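You operate a simulated robot arm through the tools that you are given. There is no shell and no other tool. Be economical: measure what you need, move in short steps, check, and stop when the job is done.

You are at the controls of a simulated robot arm. One attempt, no reset.

Task
Crimp the green-ringed hose at the chart's dial setting for its size.
Fine: slide home before start, one stroke, slide out, then switch off.

It is judged by the outcome, as a careful person would: the job done as asked, and still so three seconds after it is handed in. It fails if anything else is knocked over, pushed out of place, dropped, spilled or broken.

Robot
A 7-joint arm with a two-finger parallel gripper, fixed in place. Base frame: the origin is at the foot of the arm, x ahead of it, y to its left, z up; the work surface is at about z = 0.912. Readings come in m, degrees, newtons and seconds.
With the tool pointing down near the work surface it reaches from about 0.24 to 0.68 m from the base axis. Its first joint turns from -66.0 to 66.0 degrees. Payload 2.4 kg.
The TCP is the grasp point between the finger pads, 0.03 m short of the fingertips. In the tool frame z runs along the fingers and y along their closing line. The gripper opens to 0.094 m. The fingers are 0.028 m wide and 0.01 m thick; the gripper's body (0.05 by 0.096 m) begins 0.055 m behind the TCP.
Orientation is told as [roll, pitch, yaw] about the base's x, y, z axes, in that order, counted from this pose: with the fingers straight down and closing along the base's y, the tool's x points along the base's -x, its y along +y and its z along -z.

Tools
- The arm moves only by the tool apply_moves. Its arguments are lists of equal length, an entry for each row: "offset": the shift along the tool's x, y, z in m, a list of three; "rot": the turn, a rotation vector about the tool's x, y, z in rad, a list of three. In form: {"offset": [[dx, dy, dz], ...], "rot": [[rx, ry, rz], ...]}. A call has 1 to 10 rows; each row shifts and turns the commanded pose from where the row before left it, along the tool's axes as they then stand. "fingers" is the finger opening in m, from 0 to 0.094, set as the call begins (left out, the last holds). A row lasts 0.2 s, in which the tool goes at most 0.05 m and 8.6 degrees; a call with a longer step from one row to the next is refused whole, and so is a gripper value outside its range. A pose out of reach is approached as far as the arm can. The call stops where the force on the tool passes 90 N (or 10 N more than at its start, if that is more) or the arm is blocked; 0.2 s more then pass. Each finger travels about 0.153 m/s and halts on what it meets, pressing with about 29 N; the grip force reading is that of the motor and also rises with nothing between the fingers. The clock runs only during rows and for 0.2 s after the last one: add rows that do not move to give the fingers time. The reply holds the time, the measured pose of the TCP, the force on the tool along the base axes, the opening and the grip force, in the units named above and with some noise.
- Cameras (640 x 400 px; columns grow to the right, rows downward): "scene" is fixed at [0.049, 0.4886, 1.4383]; the picture's right is [-0.61, -0.79, 0.00], its down [-0.50, 0.38, -0.78] and it looks along [0.62, -0.47, -0.62] (base axes); focal length 239 px, centre (320, 200). "wrist" rides on the gripper at [-0.037, 0, -0.058] in the tool frame; the picture's right is [0.00, -1.00, 0.00], its down [0.97, 0.00, -0.24] and it looks along [0.24, 0.00, 0.97] (tool axes); focal length 218 px, centre (320, 200). There is no depth. A picture from a camera that has moved, and an enlarged one, comes with that camera's place and axes in the base frame and with its lens.
- camera(camera): a new picture of that camera. It takes no simulated time.
- enlarge(camera, box): a new picture of the part [left, top, right, bottom] of that camera's present view, enlarged. It takes no simulated time.
- job_done(): hands the job in; it is judged then, once.

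Go step by step. Nothing tells you positions but the pictures and the camera data: compare them with the known pose of the tool, close in by small moves and look again before you grip or let go. The budget is 120 turns and 76 pictures, counting those below and the enlarged ones. Unless the task says otherwise, let go and move clear before handing in, and close with one line.

The tools are called after ">>>" as a command line: name --argument value ..., lists and objects as JSON in quotes. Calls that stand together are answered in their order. apply_moves: Moves the arm, as the interface text tells. Its arguments: {"type":"object","properties":{"offset":{"type":"array"},"rot":{"type":"array"},"fingers":{"type":"number"}},"required":["offset","rot"]} The other tools are called the same way: camera (camera) takes a picture; enlarge (camera, box) takes an enlarged picture of a part of a camera's view; job_done () hands the job in.

At the start:

```text
time_s: 0.0
ee_pos: [0.3887, -0.1357, 1.288]
ee_rot: [-0.1, 0.0, 0.0]
ft_force: [-0.6, 0.4, 0.2]
finger_gap: 0.0939
finger_force: 0.0
```

scene: 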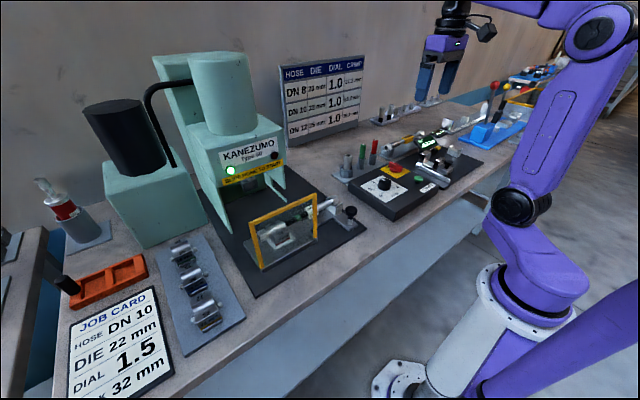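
wrist: 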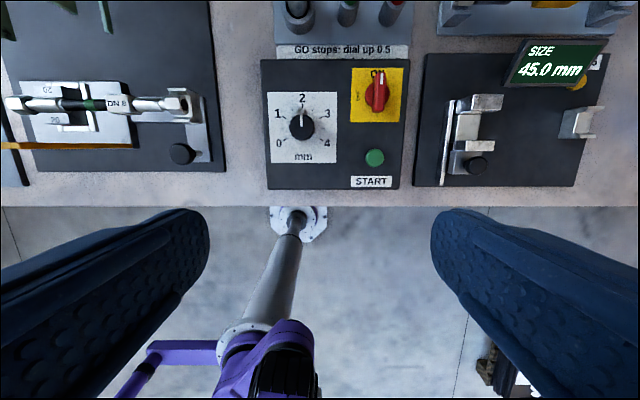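

I see a crimping press with a slide, a control box with a dial, a switch and a START button, a chart, and a job card. I'll enlarge the key parts before moving.

>>> enlarge --camera "scene" --box '[270, 50, 370, 150]'

>>> enlarge --camera "scene" --box '[200, 130, 380, 290]'

>>> enlarge --camera "wrist" --box '[0, 0, 240, 190]'

>>> enlarge --camera "wrist" --box '[240, 0, 640, 200]'

>>> enlarge --camera "scene" --box '[330, 80, 500, 220]'

```text
4.00 times, centred on (320, 100) of scene
camera zoom: at [0.049, 0.4886, 1.4383], right [-0.61, -0.79, 0.0], down [-0.5, 0.38, -0.78], along [0.62, -0.47, -0.62], focal length 956 px, centre (320, 600)
```

zoom: 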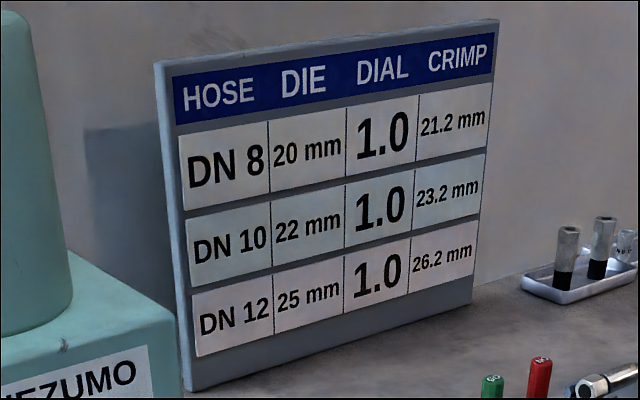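

```text
2.50 times, centred on (290, 210) of scene
camera zoom: at [0.049, 0.4886, 1.4383], right [-0.61, -0.79, 0.0], down [-0.5, 0.38, -0.78], along [0.62, -0.47, -0.62], focal length 598 px, centre (395, 175)
```

zoom: 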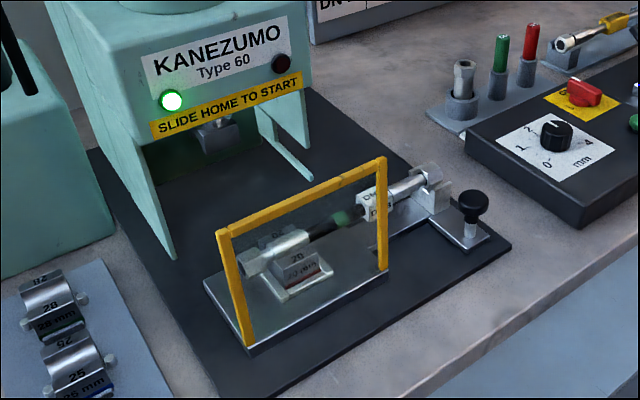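

```text
2.11 times, centred on (120, 95) of wrist
camera zoom: at [0.4261, -0.1356, 1.3467], right [0.0, -1.0, 0.0], down [-0.97, 0.0, 0.24], along [-0.24, 0.0, -0.97], focal length 460 px, centre (741, 421)
```

zoom: 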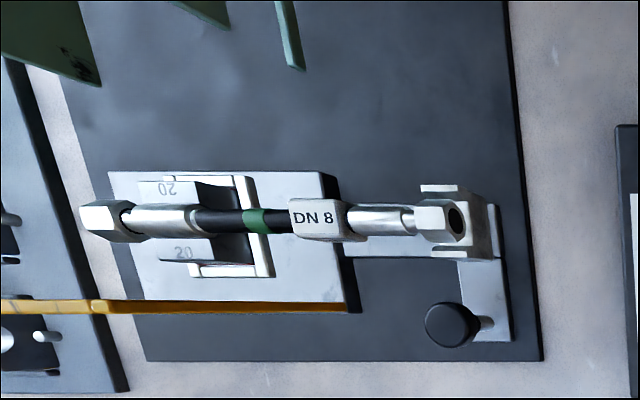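

```text
1.60 times, centred on (440, 100) of wrist
camera zoom: at [0.4261, -0.1356, 1.3467], right [0.0, -1.0, 0.0], down [-0.97, 0.0, 0.24], along [-0.24, 0.0, -0.97], focal length 349 px, centre (128, 360)
```

zoom: 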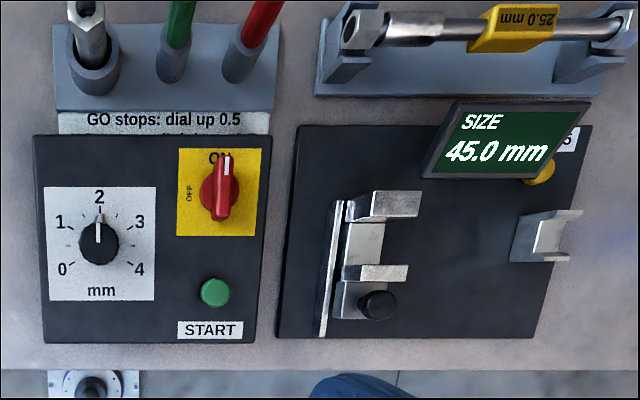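

```text
2.86 times, centred on (415, 150) of scene
camera zoom: at [0.049, 0.4886, 1.4383], right [-0.61, -0.79, 0.0], down [-0.5, 0.38, -0.78], along [0.62, -0.47, -0.62], focal length 683 px, centre (49, 343)
```

zoom: 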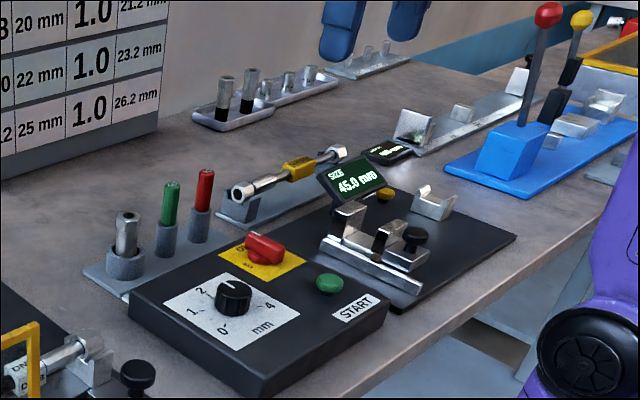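

The green-ringed hose is tagged DN 8, its 20 mm die is loaded, and the chart gives dial 1.0 (the job card is for DN 10, so it doesn't apply). The dial stands at 2.0, at about (0.460, -0.106, 0.972). I'll move above it first.

>>> apply_moves --offset '[[-0.0119, 0.005, 0.035], [-0.0119, 0.005, 0.035], [-0.0119, 0.005, 0.035], [-0.0119, 0.005, 0.035], [-0.0119, 0.005, 0.035], [-0.0119, 0.005, 0.035]]' --rot '[[0, 0, 0], [0, 0, 0], [0, 0, 0], [0, 0, 0], [0, 0, 0], [0, 0, 0]]'

>>> camera --camera "wrist"

>>> camera --camera "scene"

```text
time_s: 1.4
ee_pos: [0.4573, -0.1053, 1.0778]
ee_rot: [0.0, -0.1, -0.1]
ft_force: [-0.1, -0.5, 0.3]
finger_gap: 0.094
finger_force: 0.2
```

```text
68 pictures are left
camera wrist: at [0.4949, -0.1064, 1.1362], right [0.0, -1.0, 0.0], down [-0.97, 0.0, 0.24], along [-0.24, 0.0, -0.97], focal length 218 px, centre (320, 200)
```

wrist: 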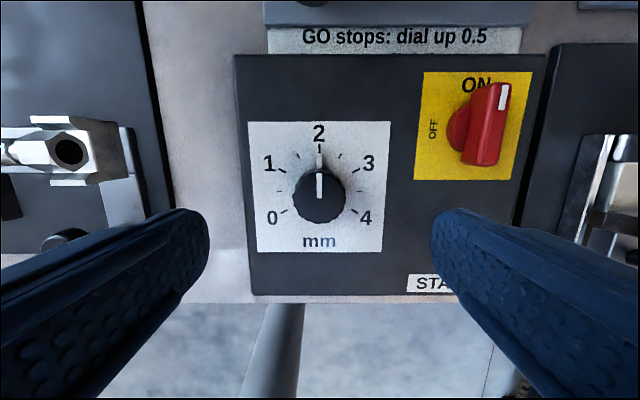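

```text
67 pictures are left
```

scene: 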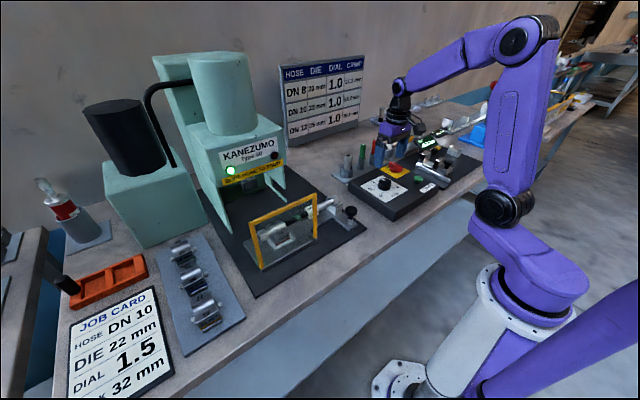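

The dial knob is centred at about (0.464, -0.106) and about 39 mm wide. The box top is near z 0.948, so I'll lower over the knob with the tips at about 0.956.

>>> apply_moves --offset '[[-0.0065, -0.0005, 0.03], [0, 0, 0.03], [0, 0, 0.022], [0, 0, 0.01]]' --rot '[[0, 0, 0], [0, 0, 0], [0, 0, 0], [0, 0, 0]]'

>>> camera --camera "wrist"

>>> enlarge --camera "scene" --box '[330, 110, 470, 230]'

```text
time_s: 2.4
ee_pos: [0.4661, -0.1044, 0.9857]
ee_rot: [0.0, 0.0, 0.0]
ft_force: [-0.8, -0.8, -0.6]
finger_gap: 0.0939
finger_force: 0.1
```

```text
66 pictures are left
camera wrist: at [0.5033, -0.1056, 1.0439], right [0.0, -1.0, 0.0], down [-0.97, 0.0, 0.24], along [-0.24, 0.0, -0.97], focal length 218 px, centre (320, 200)
```

wrist: 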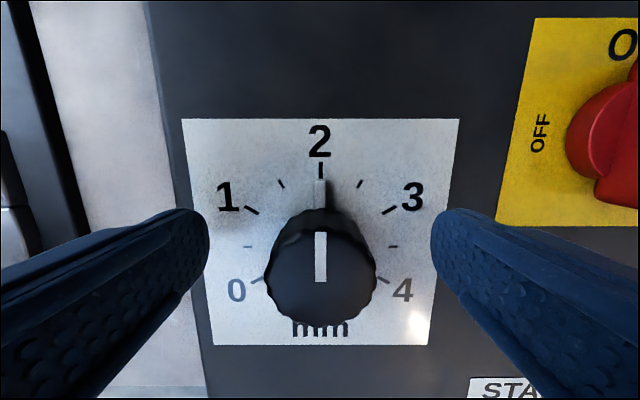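

```text
3.33 times, centred on (400, 170) of scene
camera zoom: at [0.049, 0.4886, 1.4383], right [-0.61, -0.79, 0.0], down [-0.5, 0.38, -0.78], along [0.62, -0.47, -0.62], focal length 797 px, centre (53, 300)
```

zoom: 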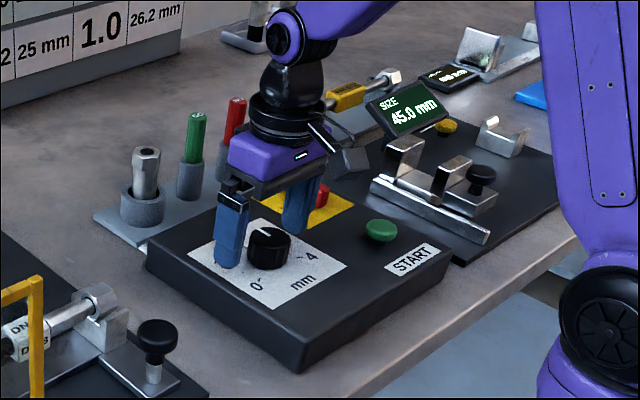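

Both the tick circle and the knob's top face put the dial pivot nearer x 0.459. I'll shift back 7 mm, then close gently on the knob.

>>> apply_moves --offset '[[0.0073, 0, 0], [0, 0, 0]]' --rot '[[0, 0, 0], [0, 0, 0]]'

>>> camera --camera "wrist"

```text
time_s: 3.0
ee_pos: [0.4599, -0.1054, 0.9848]
ee_rot: [-0.1, 0.0, -0.1]
ft_force: [-0.4, 0.0, 0.3]
finger_gap: 0.094
finger_force: 0.0
```

```text
64 pictures are left
camera wrist: at [0.4963, -0.1056, 1.0439], right [0.0, -1.0, 0.0], down [-0.97, 0.0, 0.24], along [-0.24, 0.0, -0.97], focal length 218 px, centre (320, 200)
```

wrist: 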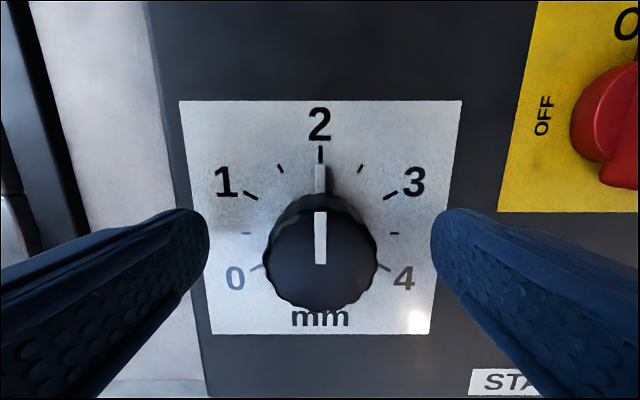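

The pivot now sits between the fingers. I'll close on the knob.

>>> apply_moves --offset '[[0, 0, 0], [0, 0, 0], [0, 0, 0]]' --rot '[[0, 0, 0], [0, 0, 0], [0, 0, 0]]' --fingers 0.02

>>> camera --camera "wrist"

```text
time_s: 3.8
ee_pos: [0.4586, -0.1052, 0.9854]
ee_rot: [0.1, -0.1, -0.1]
ft_force: [-0.3, -1.2, -1.7]
finger_gap: 0.0414
finger_force: 44.7
```

```text
63 pictures are left
camera wrist: at [0.4963, -0.1059, 1.0439], right [0.0, -1.0, 0.0], down [-0.97, 0.0, 0.24], along [-0.24, 0.0, -0.97], focal length 218 px, centre (320, 200)
```

wrist: 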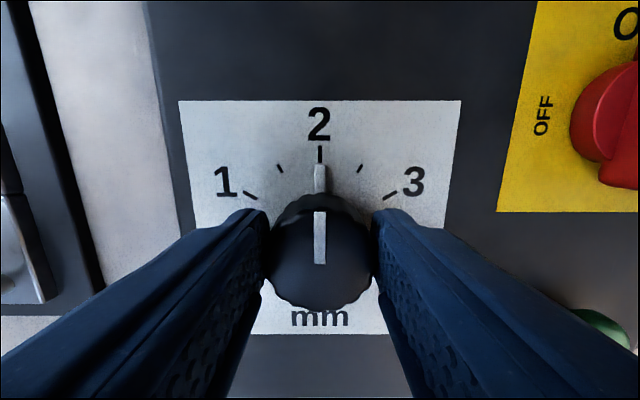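

I have the knob, with a 41 mm gap. I'll turn about half way towards 1 (counter-clockwise from above) and check.

>>> apply_moves --offset '[[0, 0, 0], [0, 0, 0], [0, 0, 0], [0, 0, 0], [0, 0, 0]]' --rot '[[0, 0, -0.12], [0, 0, -0.12], [0, 0, -0.12], [0, 0, -0.12], [0, 0, 0]]'

>>> camera --camera "wrist"

```text
time_s: 5.0
ee_pos: [0.4584, -0.1027, 0.9855]
ee_rot: [0.2, 0.3, 27.7]
ft_force: [-8.8, 17.6, -9.9]
finger_gap: 0.0415
finger_force: 45.1
```

```text
62 pictures are left
camera wrist: at [0.492, -0.087, 1.0438], right [0.46, -0.89, 0.0], down [-0.86, -0.45, 0.24], along [-0.22, -0.11, -0.97], focal length 218 px, centre (320, 200)
```

wrist: 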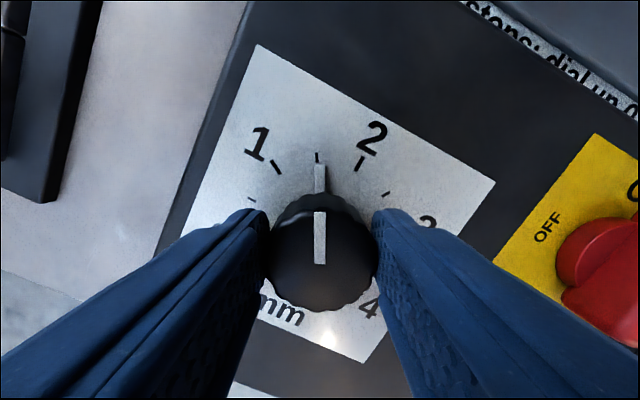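

The dial turns with the grip and reads about 1.5. I'll turn on towards 1.0.

>>> apply_moves --offset '[[0, 0, 0], [0, 0, 0], [0, 0, 0], [0, 0, 0], [0, 0, 0], [0, 0, 0]]' --rot '[[0, 0, -0.12], [0, 0, -0.12], [0, 0, -0.12], [0, 0, -0.12], [0, 0, -0.08], [0, 0, 0]]'

>>> enlarge --camera "wrist" --box '[220, 100, 420, 300]'

```text
time_s: 6.4
ee_pos: [0.4567, -0.1017, 0.9849]
ee_rot: [0.5, 0.1, 59.8]
ft_force: [-16.5, 29.8, -11.1]
finger_gap: 0.0418
finger_force: 44.5
```

```text
2.00 times, centred on (320, 200) of wrist
camera zoom: at [0.4767, -0.0708, 1.0439], right [0.86, -0.5, -0.01], down [-0.49, -0.84, 0.24], along [-0.13, -0.21, -0.97], focal length 436 px, centre (320, 200)
```

zoom: 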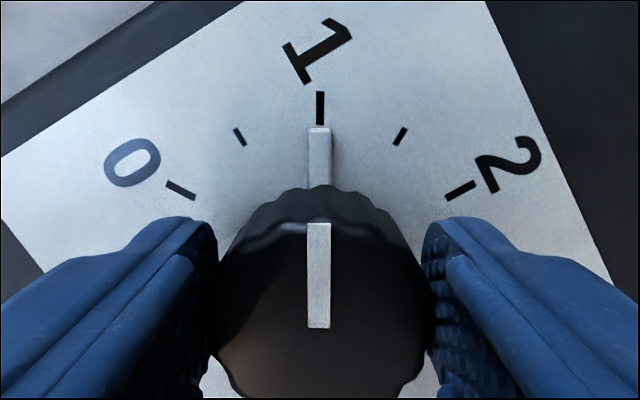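

The pointer is exactly on 1.0. I'll release, rise and check that the dial hasn't moved.

>>> apply_moves --offset '[[0, 0, 0], [0, 0, 0], [0, 0, 0], [0, 0, -0.03], [0, 0, -0.04], [0, 0, -0.045], [0, 0, 0]]' --rot '[[0, 0, 0], [0, 0, 0], [0, 0, 0], [0, 0, 0], [0, 0, 0], [0, 0, 0], [0, 0, 0]]' --fingers 0.094

>>> camera --camera "wrist"

```text
time_s: 8.0
ee_pos: [0.4568, -0.1045, 1.1018]
ee_rot: [0.0, 0.1, 59.6]
ft_force: [-0.5, 0.9, -0.2]
finger_gap: 0.094
finger_force: 0.1
```

```text
60 pictures are left
camera wrist: at [0.4765, -0.0736, 1.1595], right [0.86, -0.51, 0.0], down [-0.49, -0.84, 0.24], along [-0.12, -0.21, -0.97], focal length 218 px, centre (320, 200)
```

wrist: 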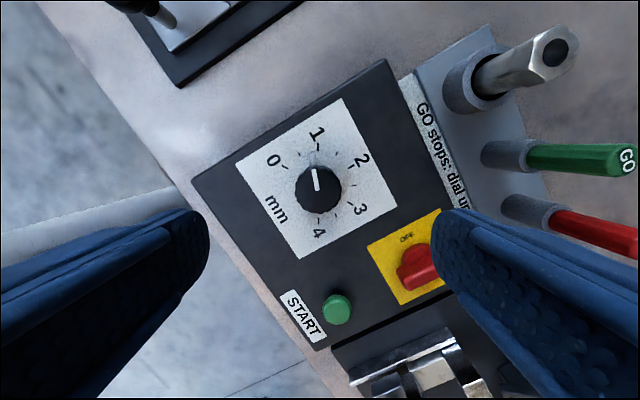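

The dial is holding at 1.0. I'll rotate the wrist back and look at the slide knob from above.

>>> apply_moves --offset '[[0, 0, 0], [0, 0, 0], [0, 0, 0], [0, 0, 0], [0, 0, 0], [0, 0, 0], [0, 0, 0]]' --rot '[[0, 0, 0.1485], [0, 0, 0.1485], [0, 0, 0.1485], [0, 0, 0.1485], [0, 0, 0.1485], [0, 0, 0.1485], [0, 0, 0.149]]'

>>> apply_moves --offset '[[0.011, 0.039, -0.01], [0.011, 0.039, -0.01], [0.011, 0.039, -0.01], [0.011, 0.039, -0.01], [0.011, 0.039, -0.01], [0, 0, 0]]' --rot '[[0, 0, 0], [0, 0, 0], [0, 0, 0], [0, 0, 0], [0, 0, 0], [0, 0, 0]]'

>>> camera --camera "wrist"

>>> camera --camera "scene"

```text
time_s: 9.6
ee_pos: [0.4581, -0.105, 1.1017]
ee_rot: [0.0, -0.1, -0.2]
ft_force: [-0.1, -0.4, -1.2]
finger_gap: 0.0938
finger_force: 0.1
```

```text
time_s: 11.0
ee_pos: [0.4039, 0.0915, 1.1499]
ee_rot: [-0.1, 0.0, 0.0]
ft_force: [0.4, -0.6, -0.8]
finger_gap: 0.0941
finger_force: 0.1
```

```text
59 pictures are left
camera wrist: at [0.441, 0.0911, 1.2082], right [0.0, -1.0, 0.0], down [-0.97, 0.0, 0.24], along [-0.24, 0.0, -0.97], focal length 218 px, centre (320, 200)
```

wrist: 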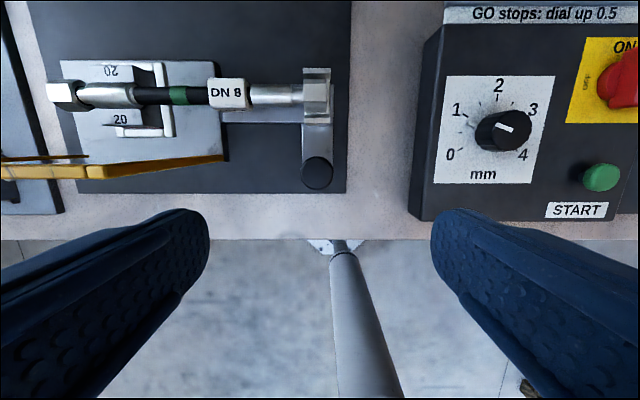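

```text
58 pictures are left
```

scene: 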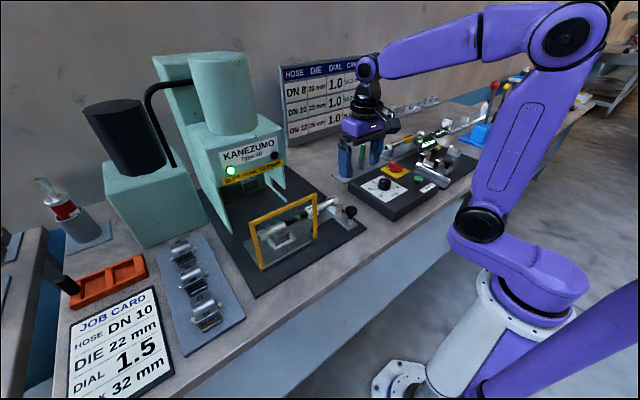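

The slide knob is at about (0.412, 0.094, 0.97). Before moving the slide, I'll check that the hose is seated properly in the die.

>>> enlarge --camera "wrist" --box '[20, 40, 360, 210]'

>>> enlarge --camera "scene" --box '[235, 180, 365, 280]'

```text
1.88 times, centred on (190, 125) of wrist
camera zoom: at [0.441, 0.0911, 1.2082], right [0.0, -1.0, 0.0], down [-0.97, 0.0, 0.24], along [-0.24, 0.0, -0.97], focal length 411 px, centre (565, 341)
```

zoom: 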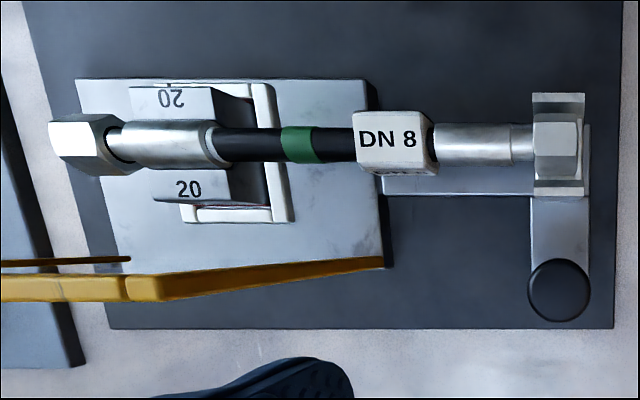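

```text
4.00 times, centred on (300, 230) of scene
camera zoom: at [0.0489, 0.4886, 1.4383], right [-0.61, -0.79, 0.0], down [-0.5, 0.38, -0.78], along [0.62, -0.47, -0.62], focal length 956 px, centre (400, 80)
```

zoom: 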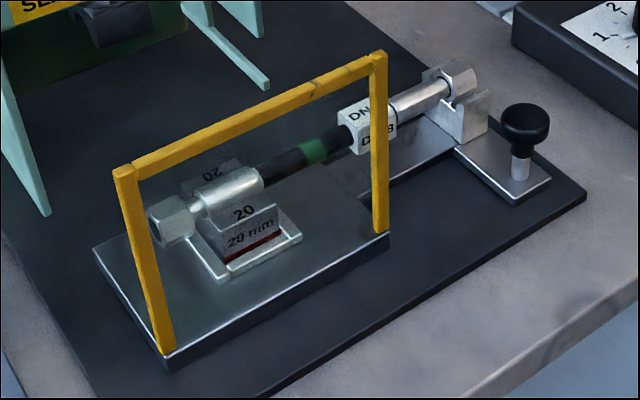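

The hose's ferrule lies in the 20 mm die and its far hex is in the cradle, so it's loaded correctly. I'll lower to just above the slide knob.

>>> apply_moves --offset '[[-0.005, 0.0015, 0.04], [-0.005, 0.0015, 0.04], [0, 0, 0.035], [0, 0, 0]]' --rot '[[0, 0, 0], [0, 0, 0], [0, 0, 0], [0, 0, 0]]'

>>> camera --camera "wrist"

>>> enlarge --camera "scene" --box '[270, 130, 410, 250]'

```text
time_s: 12.0
ee_pos: [0.4133, 0.0937, 1.0369]
ee_rot: [0.0, 0.1, 0.1]
ft_force: [0.0, -0.4, 0.0]
finger_gap: 0.0941
finger_force: 0.0
```

```text
55 pictures are left
camera wrist: at [0.4522, 0.0929, 1.0953], right [0.0, -1.0, 0.0], down [-0.97, 0.0, 0.24], along [-0.24, 0.0, -0.97], focal length 218 px, centre (320, 200)
```

wrist: 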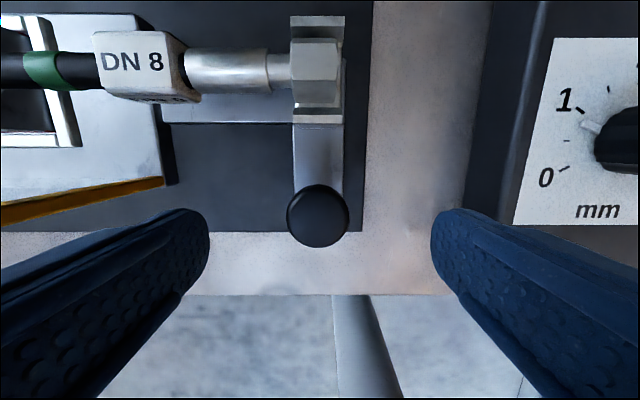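

```text
3.33 times, centred on (340, 190) of scene
camera zoom: at [0.049, 0.4886, 1.4383], right [-0.61, -0.79, 0.0], down [-0.5, 0.38, -0.78], along [0.62, -0.47, -0.62], focal length 797 px, centre (253, 233)
```

zoom: 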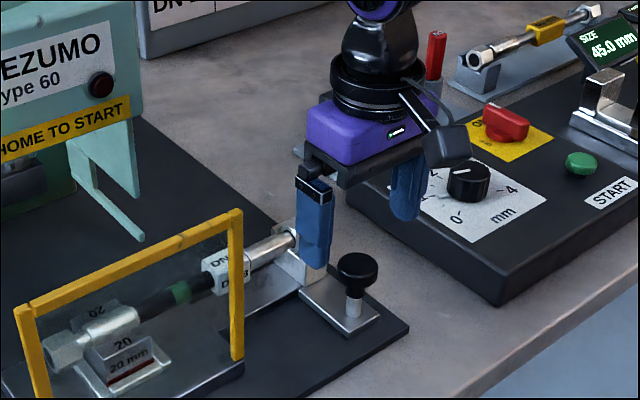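

I'm aligned with the knob. I'll lower 55 mm and grip it.

>>> apply_moves --offset '[[0, 0, 0.03], [0, 0, 0.024], [0, 0, 0]]' --rot '[[0, 0, 0], [0, 0, 0], [0, 0, 0]]'

>>> apply_moves --offset '[[0, 0, 0], [0, 0, 0], [0, 0, 0]]' --rot '[[0, 0, 0], [0, 0, 0], [0, 0, 0]]' --fingers 0.01

>>> camera --camera "wrist"

```text
time_s: 12.8
ee_pos: [0.4154, 0.0941, 0.9823]
ee_rot: [0.0, 0.1, 0.0]
ft_force: [0.3, -0.4, -0.5]
finger_gap: 0.0943
finger_force: 0.2
```

```text
time_s: 13.6
ee_pos: [0.4156, 0.0957, 0.9834]
ee_rot: [0.0, 0.0, 0.0]
ft_force: [-0.4, 2.6, -5.2]
finger_gap: 0.0354
finger_force: 45.0
```

```text
53 pictures are left
camera wrist: at [0.453, 0.0942, 1.0406], right [0.0, -1.0, 0.0], down [-0.97, 0.0, 0.24], along [-0.24, 0.0, -0.97], focal length 218 px, centre (320, 200)
```

wrist: 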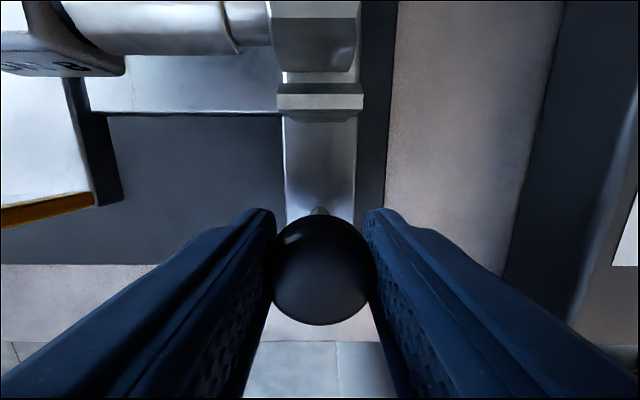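

The knob is gripped, with a 35 mm gap. I'll push the slide +x gently.

>>> apply_moves --offset '[[-0.01, 0, 0], [-0.012, 0, 0], [-0.012, 0, 0], [-0.012, 0, 0], [-0.012, 0, 0], [0, 0, 0]]' --rot '[[0, 0, 0], [0, 0, 0], [0, 0, 0], [0, 0, 0], [0, 0, 0], [0, 0, 0]]'

>>> camera --camera "scene"

>>> camera --camera "wrist"

```text
time_s: 15.0
ee_pos: [0.4728, 0.0941, 0.9821]
ee_rot: [0.0, 0.0, 0.1]
ft_force: [-2.3, 21.6, 1.1]
finger_gap: 0.0356
finger_force: 44.9
```

```text
52 pictures are left
```

scene: 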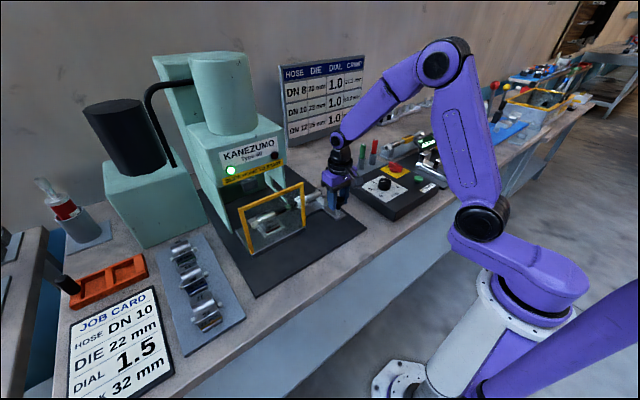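

```text
51 pictures are left
camera wrist: at [0.51, 0.0942, 1.0407], right [0.0, -1.0, 0.0], down [-0.97, 0.0, 0.24], along [-0.24, 0.0, -0.97], focal length 218 px, centre (320, 200)
```

wrist: 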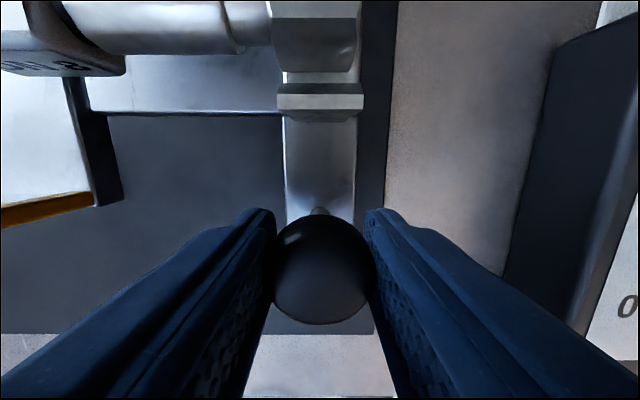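

The slide follows with the hose. I'll continue towards home, with a slight sideways correction.

>>> apply_moves --offset '[[-0.01, 0.001, 0], [-0.012, 0, 0], [-0.012, 0, 0], [-0.012, 0, 0], [-0.012, 0, 0], [0, 0, 0]]' --rot '[[0, 0, 0], [0, 0, 0], [0, 0, 0], [0, 0, 0], [0, 0, 0], [0, 0, 0]]'

>>> camera --camera "scene"

```text
time_s: 16.4
ee_pos: [0.5303, 0.0937, 0.9823]
ee_rot: [0.0, 0.0, 0.0]
ft_force: [-1.6, 19.6, 6.3]
finger_gap: 0.0355
finger_force: 45.5
```

```text
50 pictures are left
```

scene: 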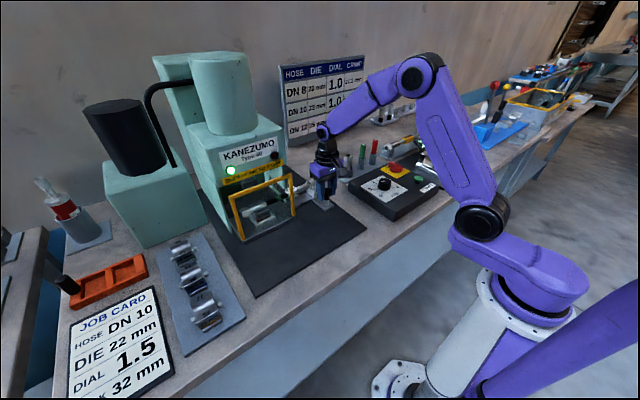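

The slide is approaching the press. I'll go on in small steps, watching the force for the stop.

>>> apply_moves --offset '[[-0.008, 0.001, 0], [-0.008, 0, 0], [-0.006, 0, 0], [-0.006, 0, 0], [0, 0, 0]]' --rot '[[0, 0, 0], [0, 0, 0], [0, 0, 0], [0, 0, 0], [0, 0, 0]]'

>>> enlarge --camera "scene" --box '[190, 120, 370, 260]'

>>> camera --camera "wrist"

```text
time_s: 17.6
ee_pos: [0.5592, 0.0938, 0.9829]
ee_rot: [0.0, -0.2, 0.0]
ft_force: [-0.1, 11.3, 2.7]
finger_gap: 0.0354
finger_force: 44.7
```

```text
2.86 times, centred on (280, 190) of scene
camera zoom: at [0.0489, 0.4889, 1.4381], right [-0.61, -0.79, 0.0], down [-0.5, 0.38, -0.78], along [0.62, -0.47, -0.62], focal length 683 px, centre (434, 229)
```

zoom: 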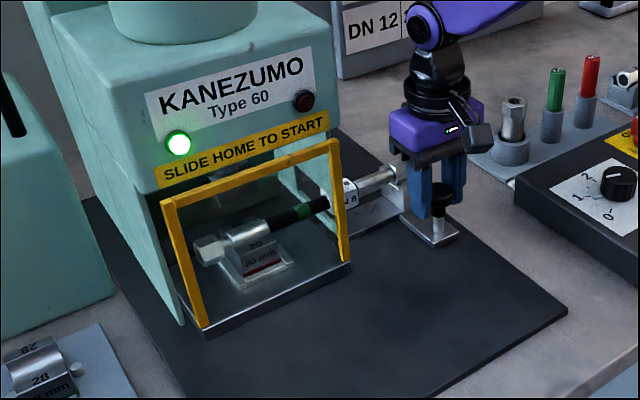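

```text
48 pictures are left
camera wrist: at [0.5961, 0.0941, 1.0407], right [0.0, -1.0, 0.0], down [-0.97, 0.0, 0.24], along [-0.24, 0.0, -0.97], focal length 218 px, centre (320, 200)
```

wrist: 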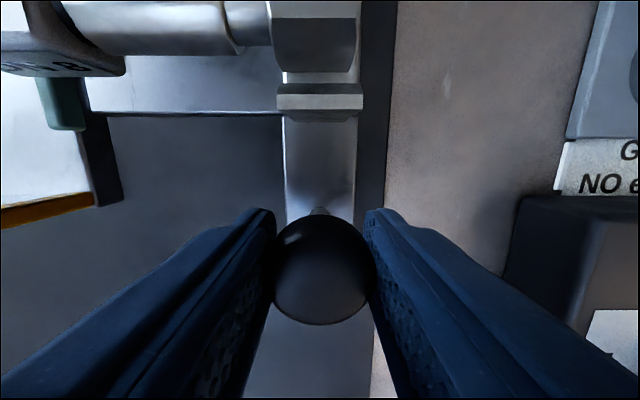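

It's not home yet: there's still a gap between the guard and the press, and no stop force. I'll continue in small steps.

>>> apply_moves --offset '[[-0.007, 0.0005, 0], [-0.007, 0, 0], [-0.007, 0, 0], [-0.007, 0, 0], [0, 0, 0]]' --rot '[[0, 0, 0], [0, 0, 0], [0, 0, 0], [0, 0, 0], [0, 0, 0]]'

>>> enlarge --camera "scene" --box '[190, 120, 370, 260]'

```text
time_s: 18.8
ee_pos: [0.5849, 0.0937, 0.9821]
ee_rot: [0.0, 0.2, 0.0]
ft_force: [-14.0, 6.6, 16.1]
finger_gap: 0.0355
finger_force: 44.6
```

```text
2.86 times, centred on (280, 190) of scene
camera zoom: at [0.0482, 0.4887, 1.4382], right [-0.61, -0.79, 0.0], down [-0.5, 0.38, -0.78], along [0.62, -0.47, -0.62], focal length 683 px, centre (434, 229)
```

zoom: 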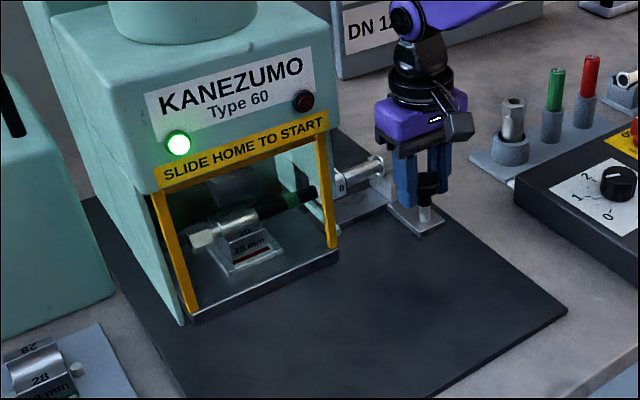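

A 14 N reaction along -x has built up, so it's probably at the stop. I'll push a few more millimetres to confirm.

>>> apply_moves --offset '[[-0.003, 0, 0], [-0.003, 0, 0], [0, 0, 0]]' --rot '[[0, 0, 0], [0, 0, 0], [0, 0, 0]]'

>>> camera --camera "wrist"

>>> enlarge --camera "scene" --box '[190, 120, 370, 260]'

```text
time_s: 19.6
ee_pos: [0.5879, 0.0941, 0.981]
ee_rot: [-0.3, 1.0, 0.1]
ft_force: [-43.5, 3.9, 15.1]
finger_gap: 0.0358
finger_force: 44.8
```

```text
46 pictures are left
camera wrist: at [0.6259, 0.0943, 1.0388], right [0.0, -1.0, 0.0], down [-0.97, 0.0, 0.26], along [-0.26, 0.0, -0.97], focal length 218 px, centre (320, 200)
```

wrist: 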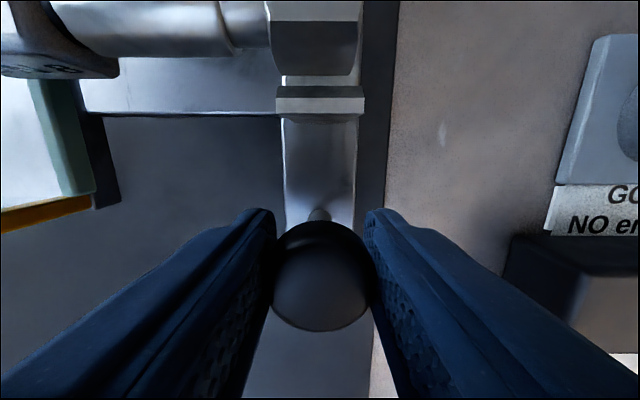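

```text
2.86 times, centred on (280, 190) of scene
camera zoom: at [0.0474, 0.4886, 1.4383], right [-0.61, -0.79, 0.0], down [-0.5, 0.38, -0.78], along [0.62, -0.47, -0.62], focal length 683 px, centre (434, 229)
```

zoom: 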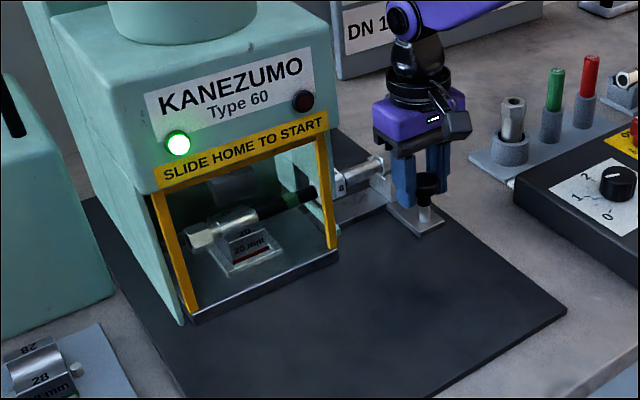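

The slide is hard against its home stop, with 43 N reaction and no motion. I'll ease off, release and rise.

>>> apply_moves --offset '[[0.005, 0, 0], [0, 0, 0]]' --rot '[[0, 0, 0], [0, 0, 0]]'

>>> apply_moves --offset '[[0, 0, 0], [0, 0, 0], [0, 0, -0.03], [0, 0, -0.04], [0, 0, -0.045], [0, 0, -0.03], [0, 0, 0]]' --rot '[[0, 0, 0], [0, 0, 0], [0, 0, 0], [0, 0, 0], [0, 0, 0], [0, 0, 0], [0, 0, 0]]' --fingers 0.08

>>> apply_moves --offset '[[0.022, -0.04, 0], [0.022, -0.04, 0], [0.022, -0.04, 0], [0.022, -0.04, 0], [0.022, -0.04, 0], [0.022, -0.04, 0], [0.022, -0.042, 0], [0.022, -0.042, 0], [0, 0, 0]]' --rot '[[0, 0, 0], [0, 0, 0], [0, 0, 0], [0, 0, 0], [0, 0, 0], [0, 0, 0], [0, 0, 0], [0, 0, 0], [0, 0, 0]]' --fingers 0.0

>>> camera --camera "wrist"

>>> camera --camera "scene"

```text
time_s: 20.2
ee_pos: [0.5874, 0.0952, 0.9808]
ee_rot: [0.0, 0.1, 0.1]
ft_force: [-7.5, 9.4, -6.9]
finger_gap: 0.0359
finger_force: 44.9
```

```text
time_s: 21.8
ee_pos: [0.5876, 0.096, 1.1305]
ee_rot: [0.0, 0.1, 0.0]
ft_force: [0.4, 0.1, -0.4]
finger_gap: 0.0802
finger_force: 0.0
```

```text
time_s: 23.8
ee_pos: [0.4118, -0.2273, 1.1275]
ee_rot: [0.0, 0.0, 0.0]
ft_force: [0.3, -0.2, -0.4]
finger_gap: 0.0001
finger_force: 29.1
```

```text
44 pictures are left
camera wrist: at [0.4491, -0.2284, 1.1864], right [0.0, -1.0, 0.0], down [-0.97, 0.0, 0.24], along [-0.24, 0.0, -0.97], focal length 218 px, centre (320, 200)
```

wrist: 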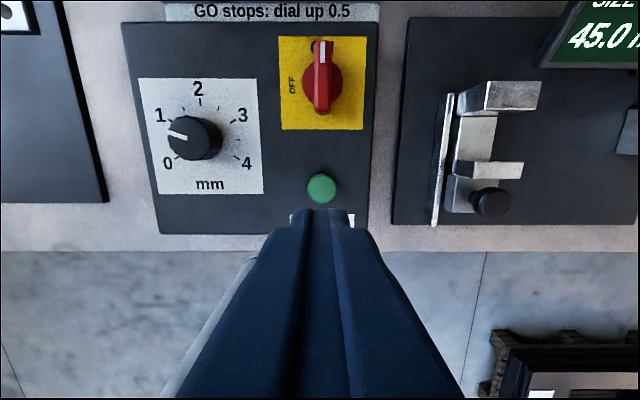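

```text
43 pictures are left
```

scene: 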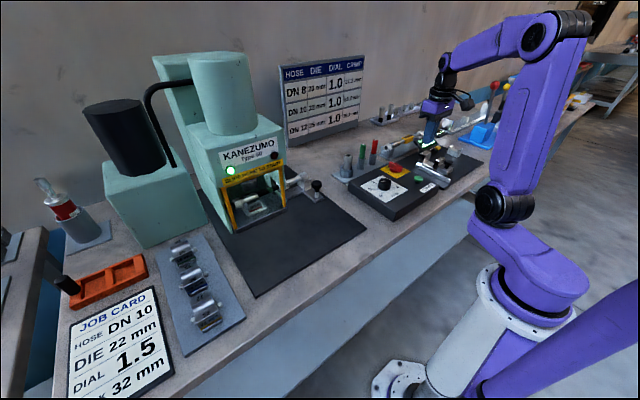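

Button and scene look fine. I want a closer look at the dial pointer before starting.

>>> enlarge --camera "wrist" --box '[135, 70, 275, 205]'

>>> enlarge --camera "scene" --box '[350, 160, 420, 210]'

>>> enlarge --camera "scene" --box '[190, 120, 370, 260]'

```text
2.96 times, centred on (205, 138) of wrist
camera zoom: at [0.4491, -0.2284, 1.1864], right [0.0, -1.0, 0.0], down [-0.97, 0.0, 0.24], along [-0.24, 0.0, -0.97], focal length 647 px, centre (661, 385)
```

zoom: 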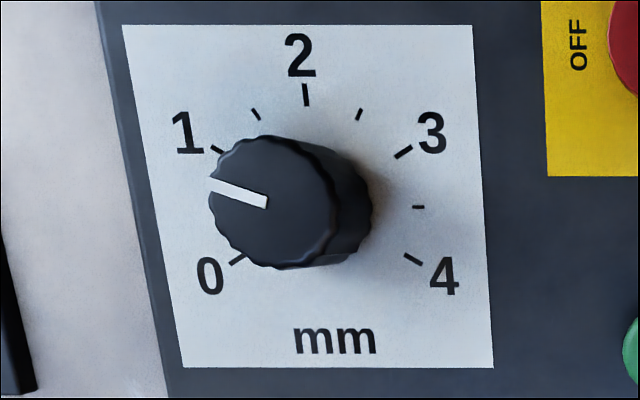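

```text
8.00 times, centred on (385, 185) of scene
camera zoom: at [0.049, 0.4886, 1.4383], right [-0.61, -0.79, 0.0], down [-0.5, 0.38, -0.78], along [0.62, -0.47, -0.62], focal length 1912 px, centre (-200, 320)
```

zoom: 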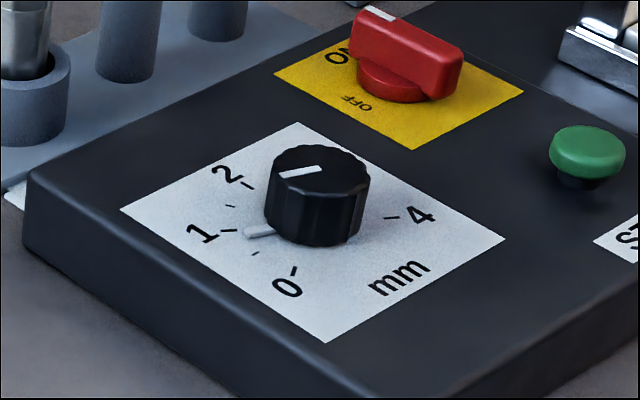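

```text
2.86 times, centred on (280, 190) of scene
camera zoom: at [0.049, 0.4886, 1.4383], right [-0.61, -0.79, 0.0], down [-0.5, 0.38, -0.78], along [0.62, -0.47, -0.62], focal length 683 px, centre (434, 229)
```

zoom: 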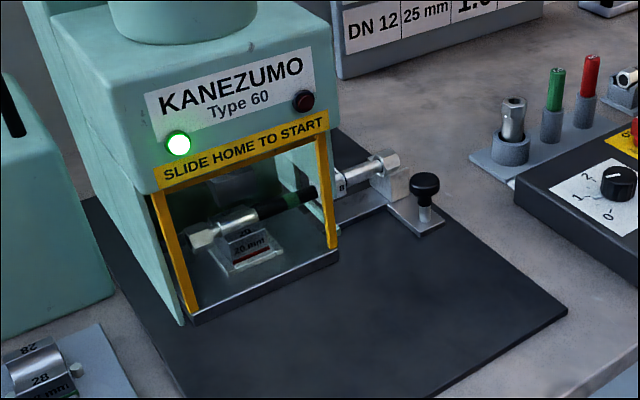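

The dial slipped past 1 when I let go and now reads about 0.8. My grip axis was a few mm off: the forces and pictures put the pivot at about (0.4555, -0.1057). I'll go back and reset it before starting.

>>> apply_moves --offset '[[-0.0109, 0.0307, 0], [-0.0109, 0.0307, 0], [-0.0108, 0.0307, 0], [-0.0108, 0.0306, 0], [0, 0, 0]]' --rot '[[0, 0, 0], [0, 0, 0], [0, 0, 0], [0, 0, 0], [0, 0, 0]]' --fingers 0.094

>>> apply_moves --offset '[[0, 0, 0], [0, 0, 0], [0, 0, 0], [0, 0, 0], [0, 0, 0], [0, 0, 0], [0, 0, 0], [0, 0, 0], [0, 0, 0]]' --rot '[[0, 0, -0.148], [0, 0, -0.148], [0, 0, -0.148], [0, 0, -0.148], [0, 0, -0.148], [0, 0, -0.148], [0, 0, -0.148], [0, 0, -0.148], [0, 0, 0]]'

>>> apply_moves --offset '[[0, 0, 0.04], [0, 0, 0.04], [0, 0, 0.03], [0, 0, 0.032], [0, 0, 0]]' --rot '[[0, 0, 0], [0, 0, 0], [0, 0, 0], [0, 0, 0], [0, 0, 0]]'

>>> enlarge --camera "wrist" --box '[180, 80, 460, 320]'

```text
time_s: 25.0
ee_pos: [0.4562, -0.1049, 1.1274]
ee_rot: [0.0, 0.0, 0.0]
ft_force: [-0.6, -1.0, -0.5]
finger_gap: 0.094
finger_force: 0.1
```

```text
time_s: 27.0
ee_pos: [0.4549, -0.1058, 1.1268]
ee_rot: [0.0, -0.1, 67.9]
ft_force: [-0.1, 0.1, -0.6]
finger_gap: 0.0939
finger_force: 0.1
```

```text
time_s: 28.2
ee_pos: [0.4552, -0.108, 0.9858]
ee_rot: [0.0, 0.0, 67.8]
ft_force: [-0.3, -0.7, 0.1]
finger_gap: 0.0941
finger_force: 0.1
```

```text
1.67 times, centred on (320, 200) of wrist
camera zoom: at [0.4696, -0.074, 1.0445], right [0.93, -0.38, 0.0], down [-0.37, -0.9, 0.24], along [-0.09, -0.22, -0.97], focal length 364 px, centre (320, 200)
```

zoom: 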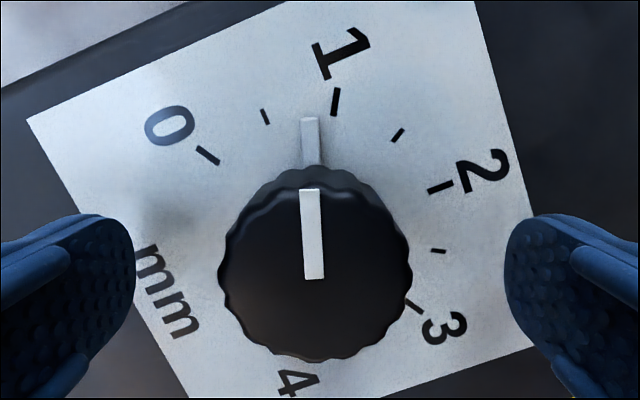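

The pivot is well centred now, and the pointer sits about 10° past 1. I'll close and turn back 10.4°.

>>> apply_moves --offset '[[0, 0, 0], [0, 0, 0], [0, 0, 0]]' --rot '[[0, 0, 0], [0, 0, 0], [0, 0, 0]]' --fingers 0.03

>>> apply_moves --offset '[[0, 0, 0], [0, 0, 0], [0, 0, 0]]' --rot '[[0, 0, 0.09], [0, 0, 0.092], [0, 0, 0]]'

>>> enlarge --camera "wrist" --box '[220, 100, 420, 300]'

```text
time_s: 29.0
ee_pos: [0.4545, -0.1071, 0.9871]
ee_rot: [0.2, 0.0, 67.8]
ft_force: [-8.8, 3.2, -2.1]
finger_gap: 0.0417
finger_force: 44.9
```

```text
time_s: 29.8
ee_pos: [0.454, -0.1076, 0.9862]
ee_rot: [0.2, 0.2, 57.4]
ft_force: [-16.7, 4.0, 6.2]
finger_gap: 0.0418
finger_force: 44.9
```

```text
2.00 times, centred on (320, 200) of wrist
camera zoom: at [0.4745, -0.0766, 1.0445], right [0.84, -0.54, 0.0], down [-0.52, -0.82, 0.24], along [-0.13, -0.2, -0.97], focal length 436 px, centre (320, 200)
```

zoom: 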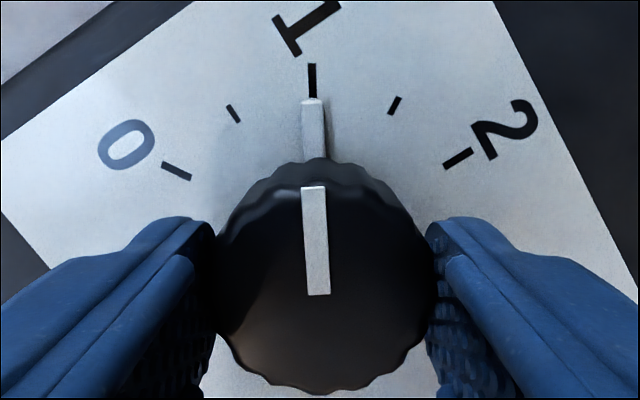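

The pointer is in line with the 1 tick. I'll relieve the side load before releasing.

>>> apply_moves --offset '[[0.0004, 0.0015, 0], [0, 0, 0]]' --rot '[[0, 0, 0], [0, 0, 0]]'

>>> enlarge --camera "wrist" --box '[220, 100, 420, 300]'

```text
time_s: 30.4
ee_pos: [0.4534, -0.1079, 0.9871]
ee_rot: [-0.1, 0.0, 57.4]
ft_force: [-4.8, -0.5, 3.4]
finger_gap: 0.0413
finger_force: 45.1
```

```text
2.00 times, centred on (320, 200) of wrist
camera zoom: at [0.4742, -0.0765, 1.0446], right [0.84, -0.54, 0.0], down [-0.52, -0.82, 0.24], along [-0.13, -0.2, -0.97], focal length 436 px, centre (320, 200)
```

zoom: 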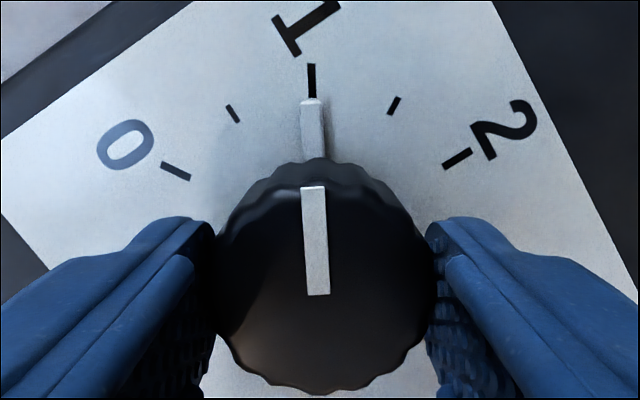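

The side load is down to 5 N and the pointer is on 1. I'll release a little and check before rising.

>>> apply_moves --offset '[[0, 0, 0], [0, 0, 0]]' --rot '[[0, 0, 0], [0, 0, 0]]' --fingers 0.07

>>> enlarge --camera "wrist" --box '[220, 100, 420, 300]'

```text
time_s: 31.0
ee_pos: [0.4541, -0.1066, 0.9859]
ee_rot: [-0.2, 0.0, 57.4]
ft_force: [0.2, -0.4, 0.8]
finger_gap: 0.07
finger_force: 0.0
```

```text
2.00 times, centred on (320, 200) of wrist
camera zoom: at [0.4744, -0.0761, 1.0445], right [0.84, -0.54, 0.0], down [-0.52, -0.82, 0.24], along [-0.13, -0.2, -0.97], focal length 436 px, centre (320, 200)
```

zoom: 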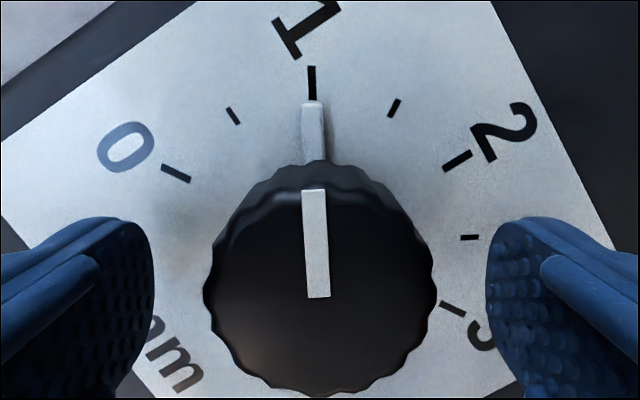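

The dial stayed on 1.0. I'll rise, straighten the wrist, close the fingers and move above START at about (0.4065, -0.2295).

>>> apply_moves --offset '[[0, 0, -0.03], [0, 0, -0.04], [0, 0, -0.04], [0, 0, 0]]' --rot '[[0, 0, 0], [0, 0, 0], [0, 0, 0], [0, 0, 0]]'

>>> apply_moves --offset '[[0, 0, 0], [0, 0, 0], [0, 0, 0], [0, 0, 0], [0, 0, 0], [0, 0, 0], [0, 0, 0], [0, 0, 0]]' --rot '[[0, 0, 0.1431], [0, 0, 0.1431], [0, 0, 0.1431], [0, 0, 0.1431], [0, 0, 0.1431], [0, 0, 0.1431], [0, 0, 0.1431], [0, 0, 0]]'

>>> apply_moves --offset '[[0.0119, -0.0307, 0], [0.0119, -0.0307, 0], [0.0119, -0.0307, 0], [0.0119, -0.0308, 0.0], [0, 0, 0]]' --rot '[[0, 0, 0], [0, 0, 0], [0, 0, 0], [0, 0, 0], [0, 0, 0]]' --fingers 0.0

>>> camera --camera "wrist"

>>> enlarge --camera "scene" --box '[340, 120, 460, 220]'

```text
time_s: 32.0
ee_pos: [0.4524, -0.1056, 1.0941]
ee_rot: [0.1, 0.1, 57.4]
ft_force: [0.0, 0.5, 0.2]
finger_gap: 0.0702
finger_force: 0.1
```

```text
time_s: 33.8
ee_pos: [0.4522, -0.1042, 1.0963]
ee_rot: [0.0, 0.0, -0.3]
ft_force: [-0.4, -0.6, -0.4]
finger_gap: 0.0699
finger_force: 0.1
```

```text
time_s: 35.0
ee_pos: [0.4037, -0.2277, 1.0971]
ee_rot: [-0.1, 0.0, 0.0]
ft_force: [0.3, 0.4, -0.4]
finger_gap: 0.0001
finger_force: 29.3
```

```text
35 pictures are left
camera wrist: at [0.4414, -0.2285, 1.1553], right [0.0, -1.0, 0.0], down [-0.97, 0.0, 0.24], along [-0.24, 0.0, -0.97], focal length 218 px, centre (320, 200)
```

wrist: 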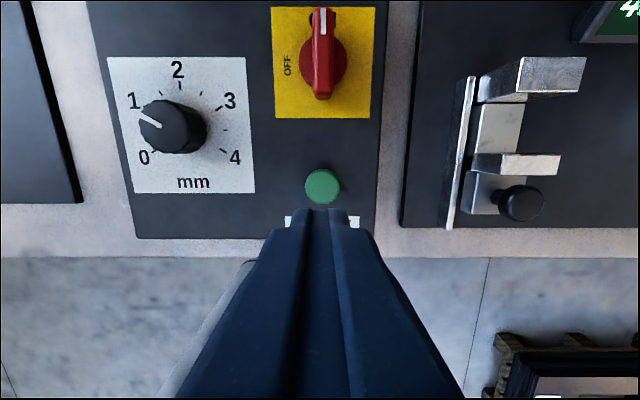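

```text
4.00 times, centred on (400, 170) of scene
camera zoom: at [0.049, 0.4886, 1.4383], right [-0.61, -0.79, 0.0], down [-0.5, 0.38, -0.78], along [0.62, -0.47, -0.62], focal length 956 px, centre (0, 320)
```

zoom: 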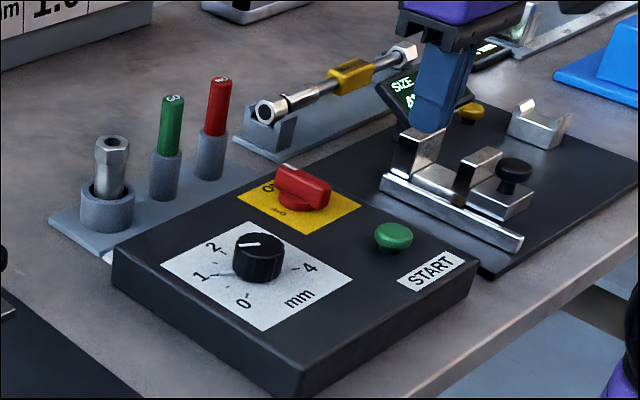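

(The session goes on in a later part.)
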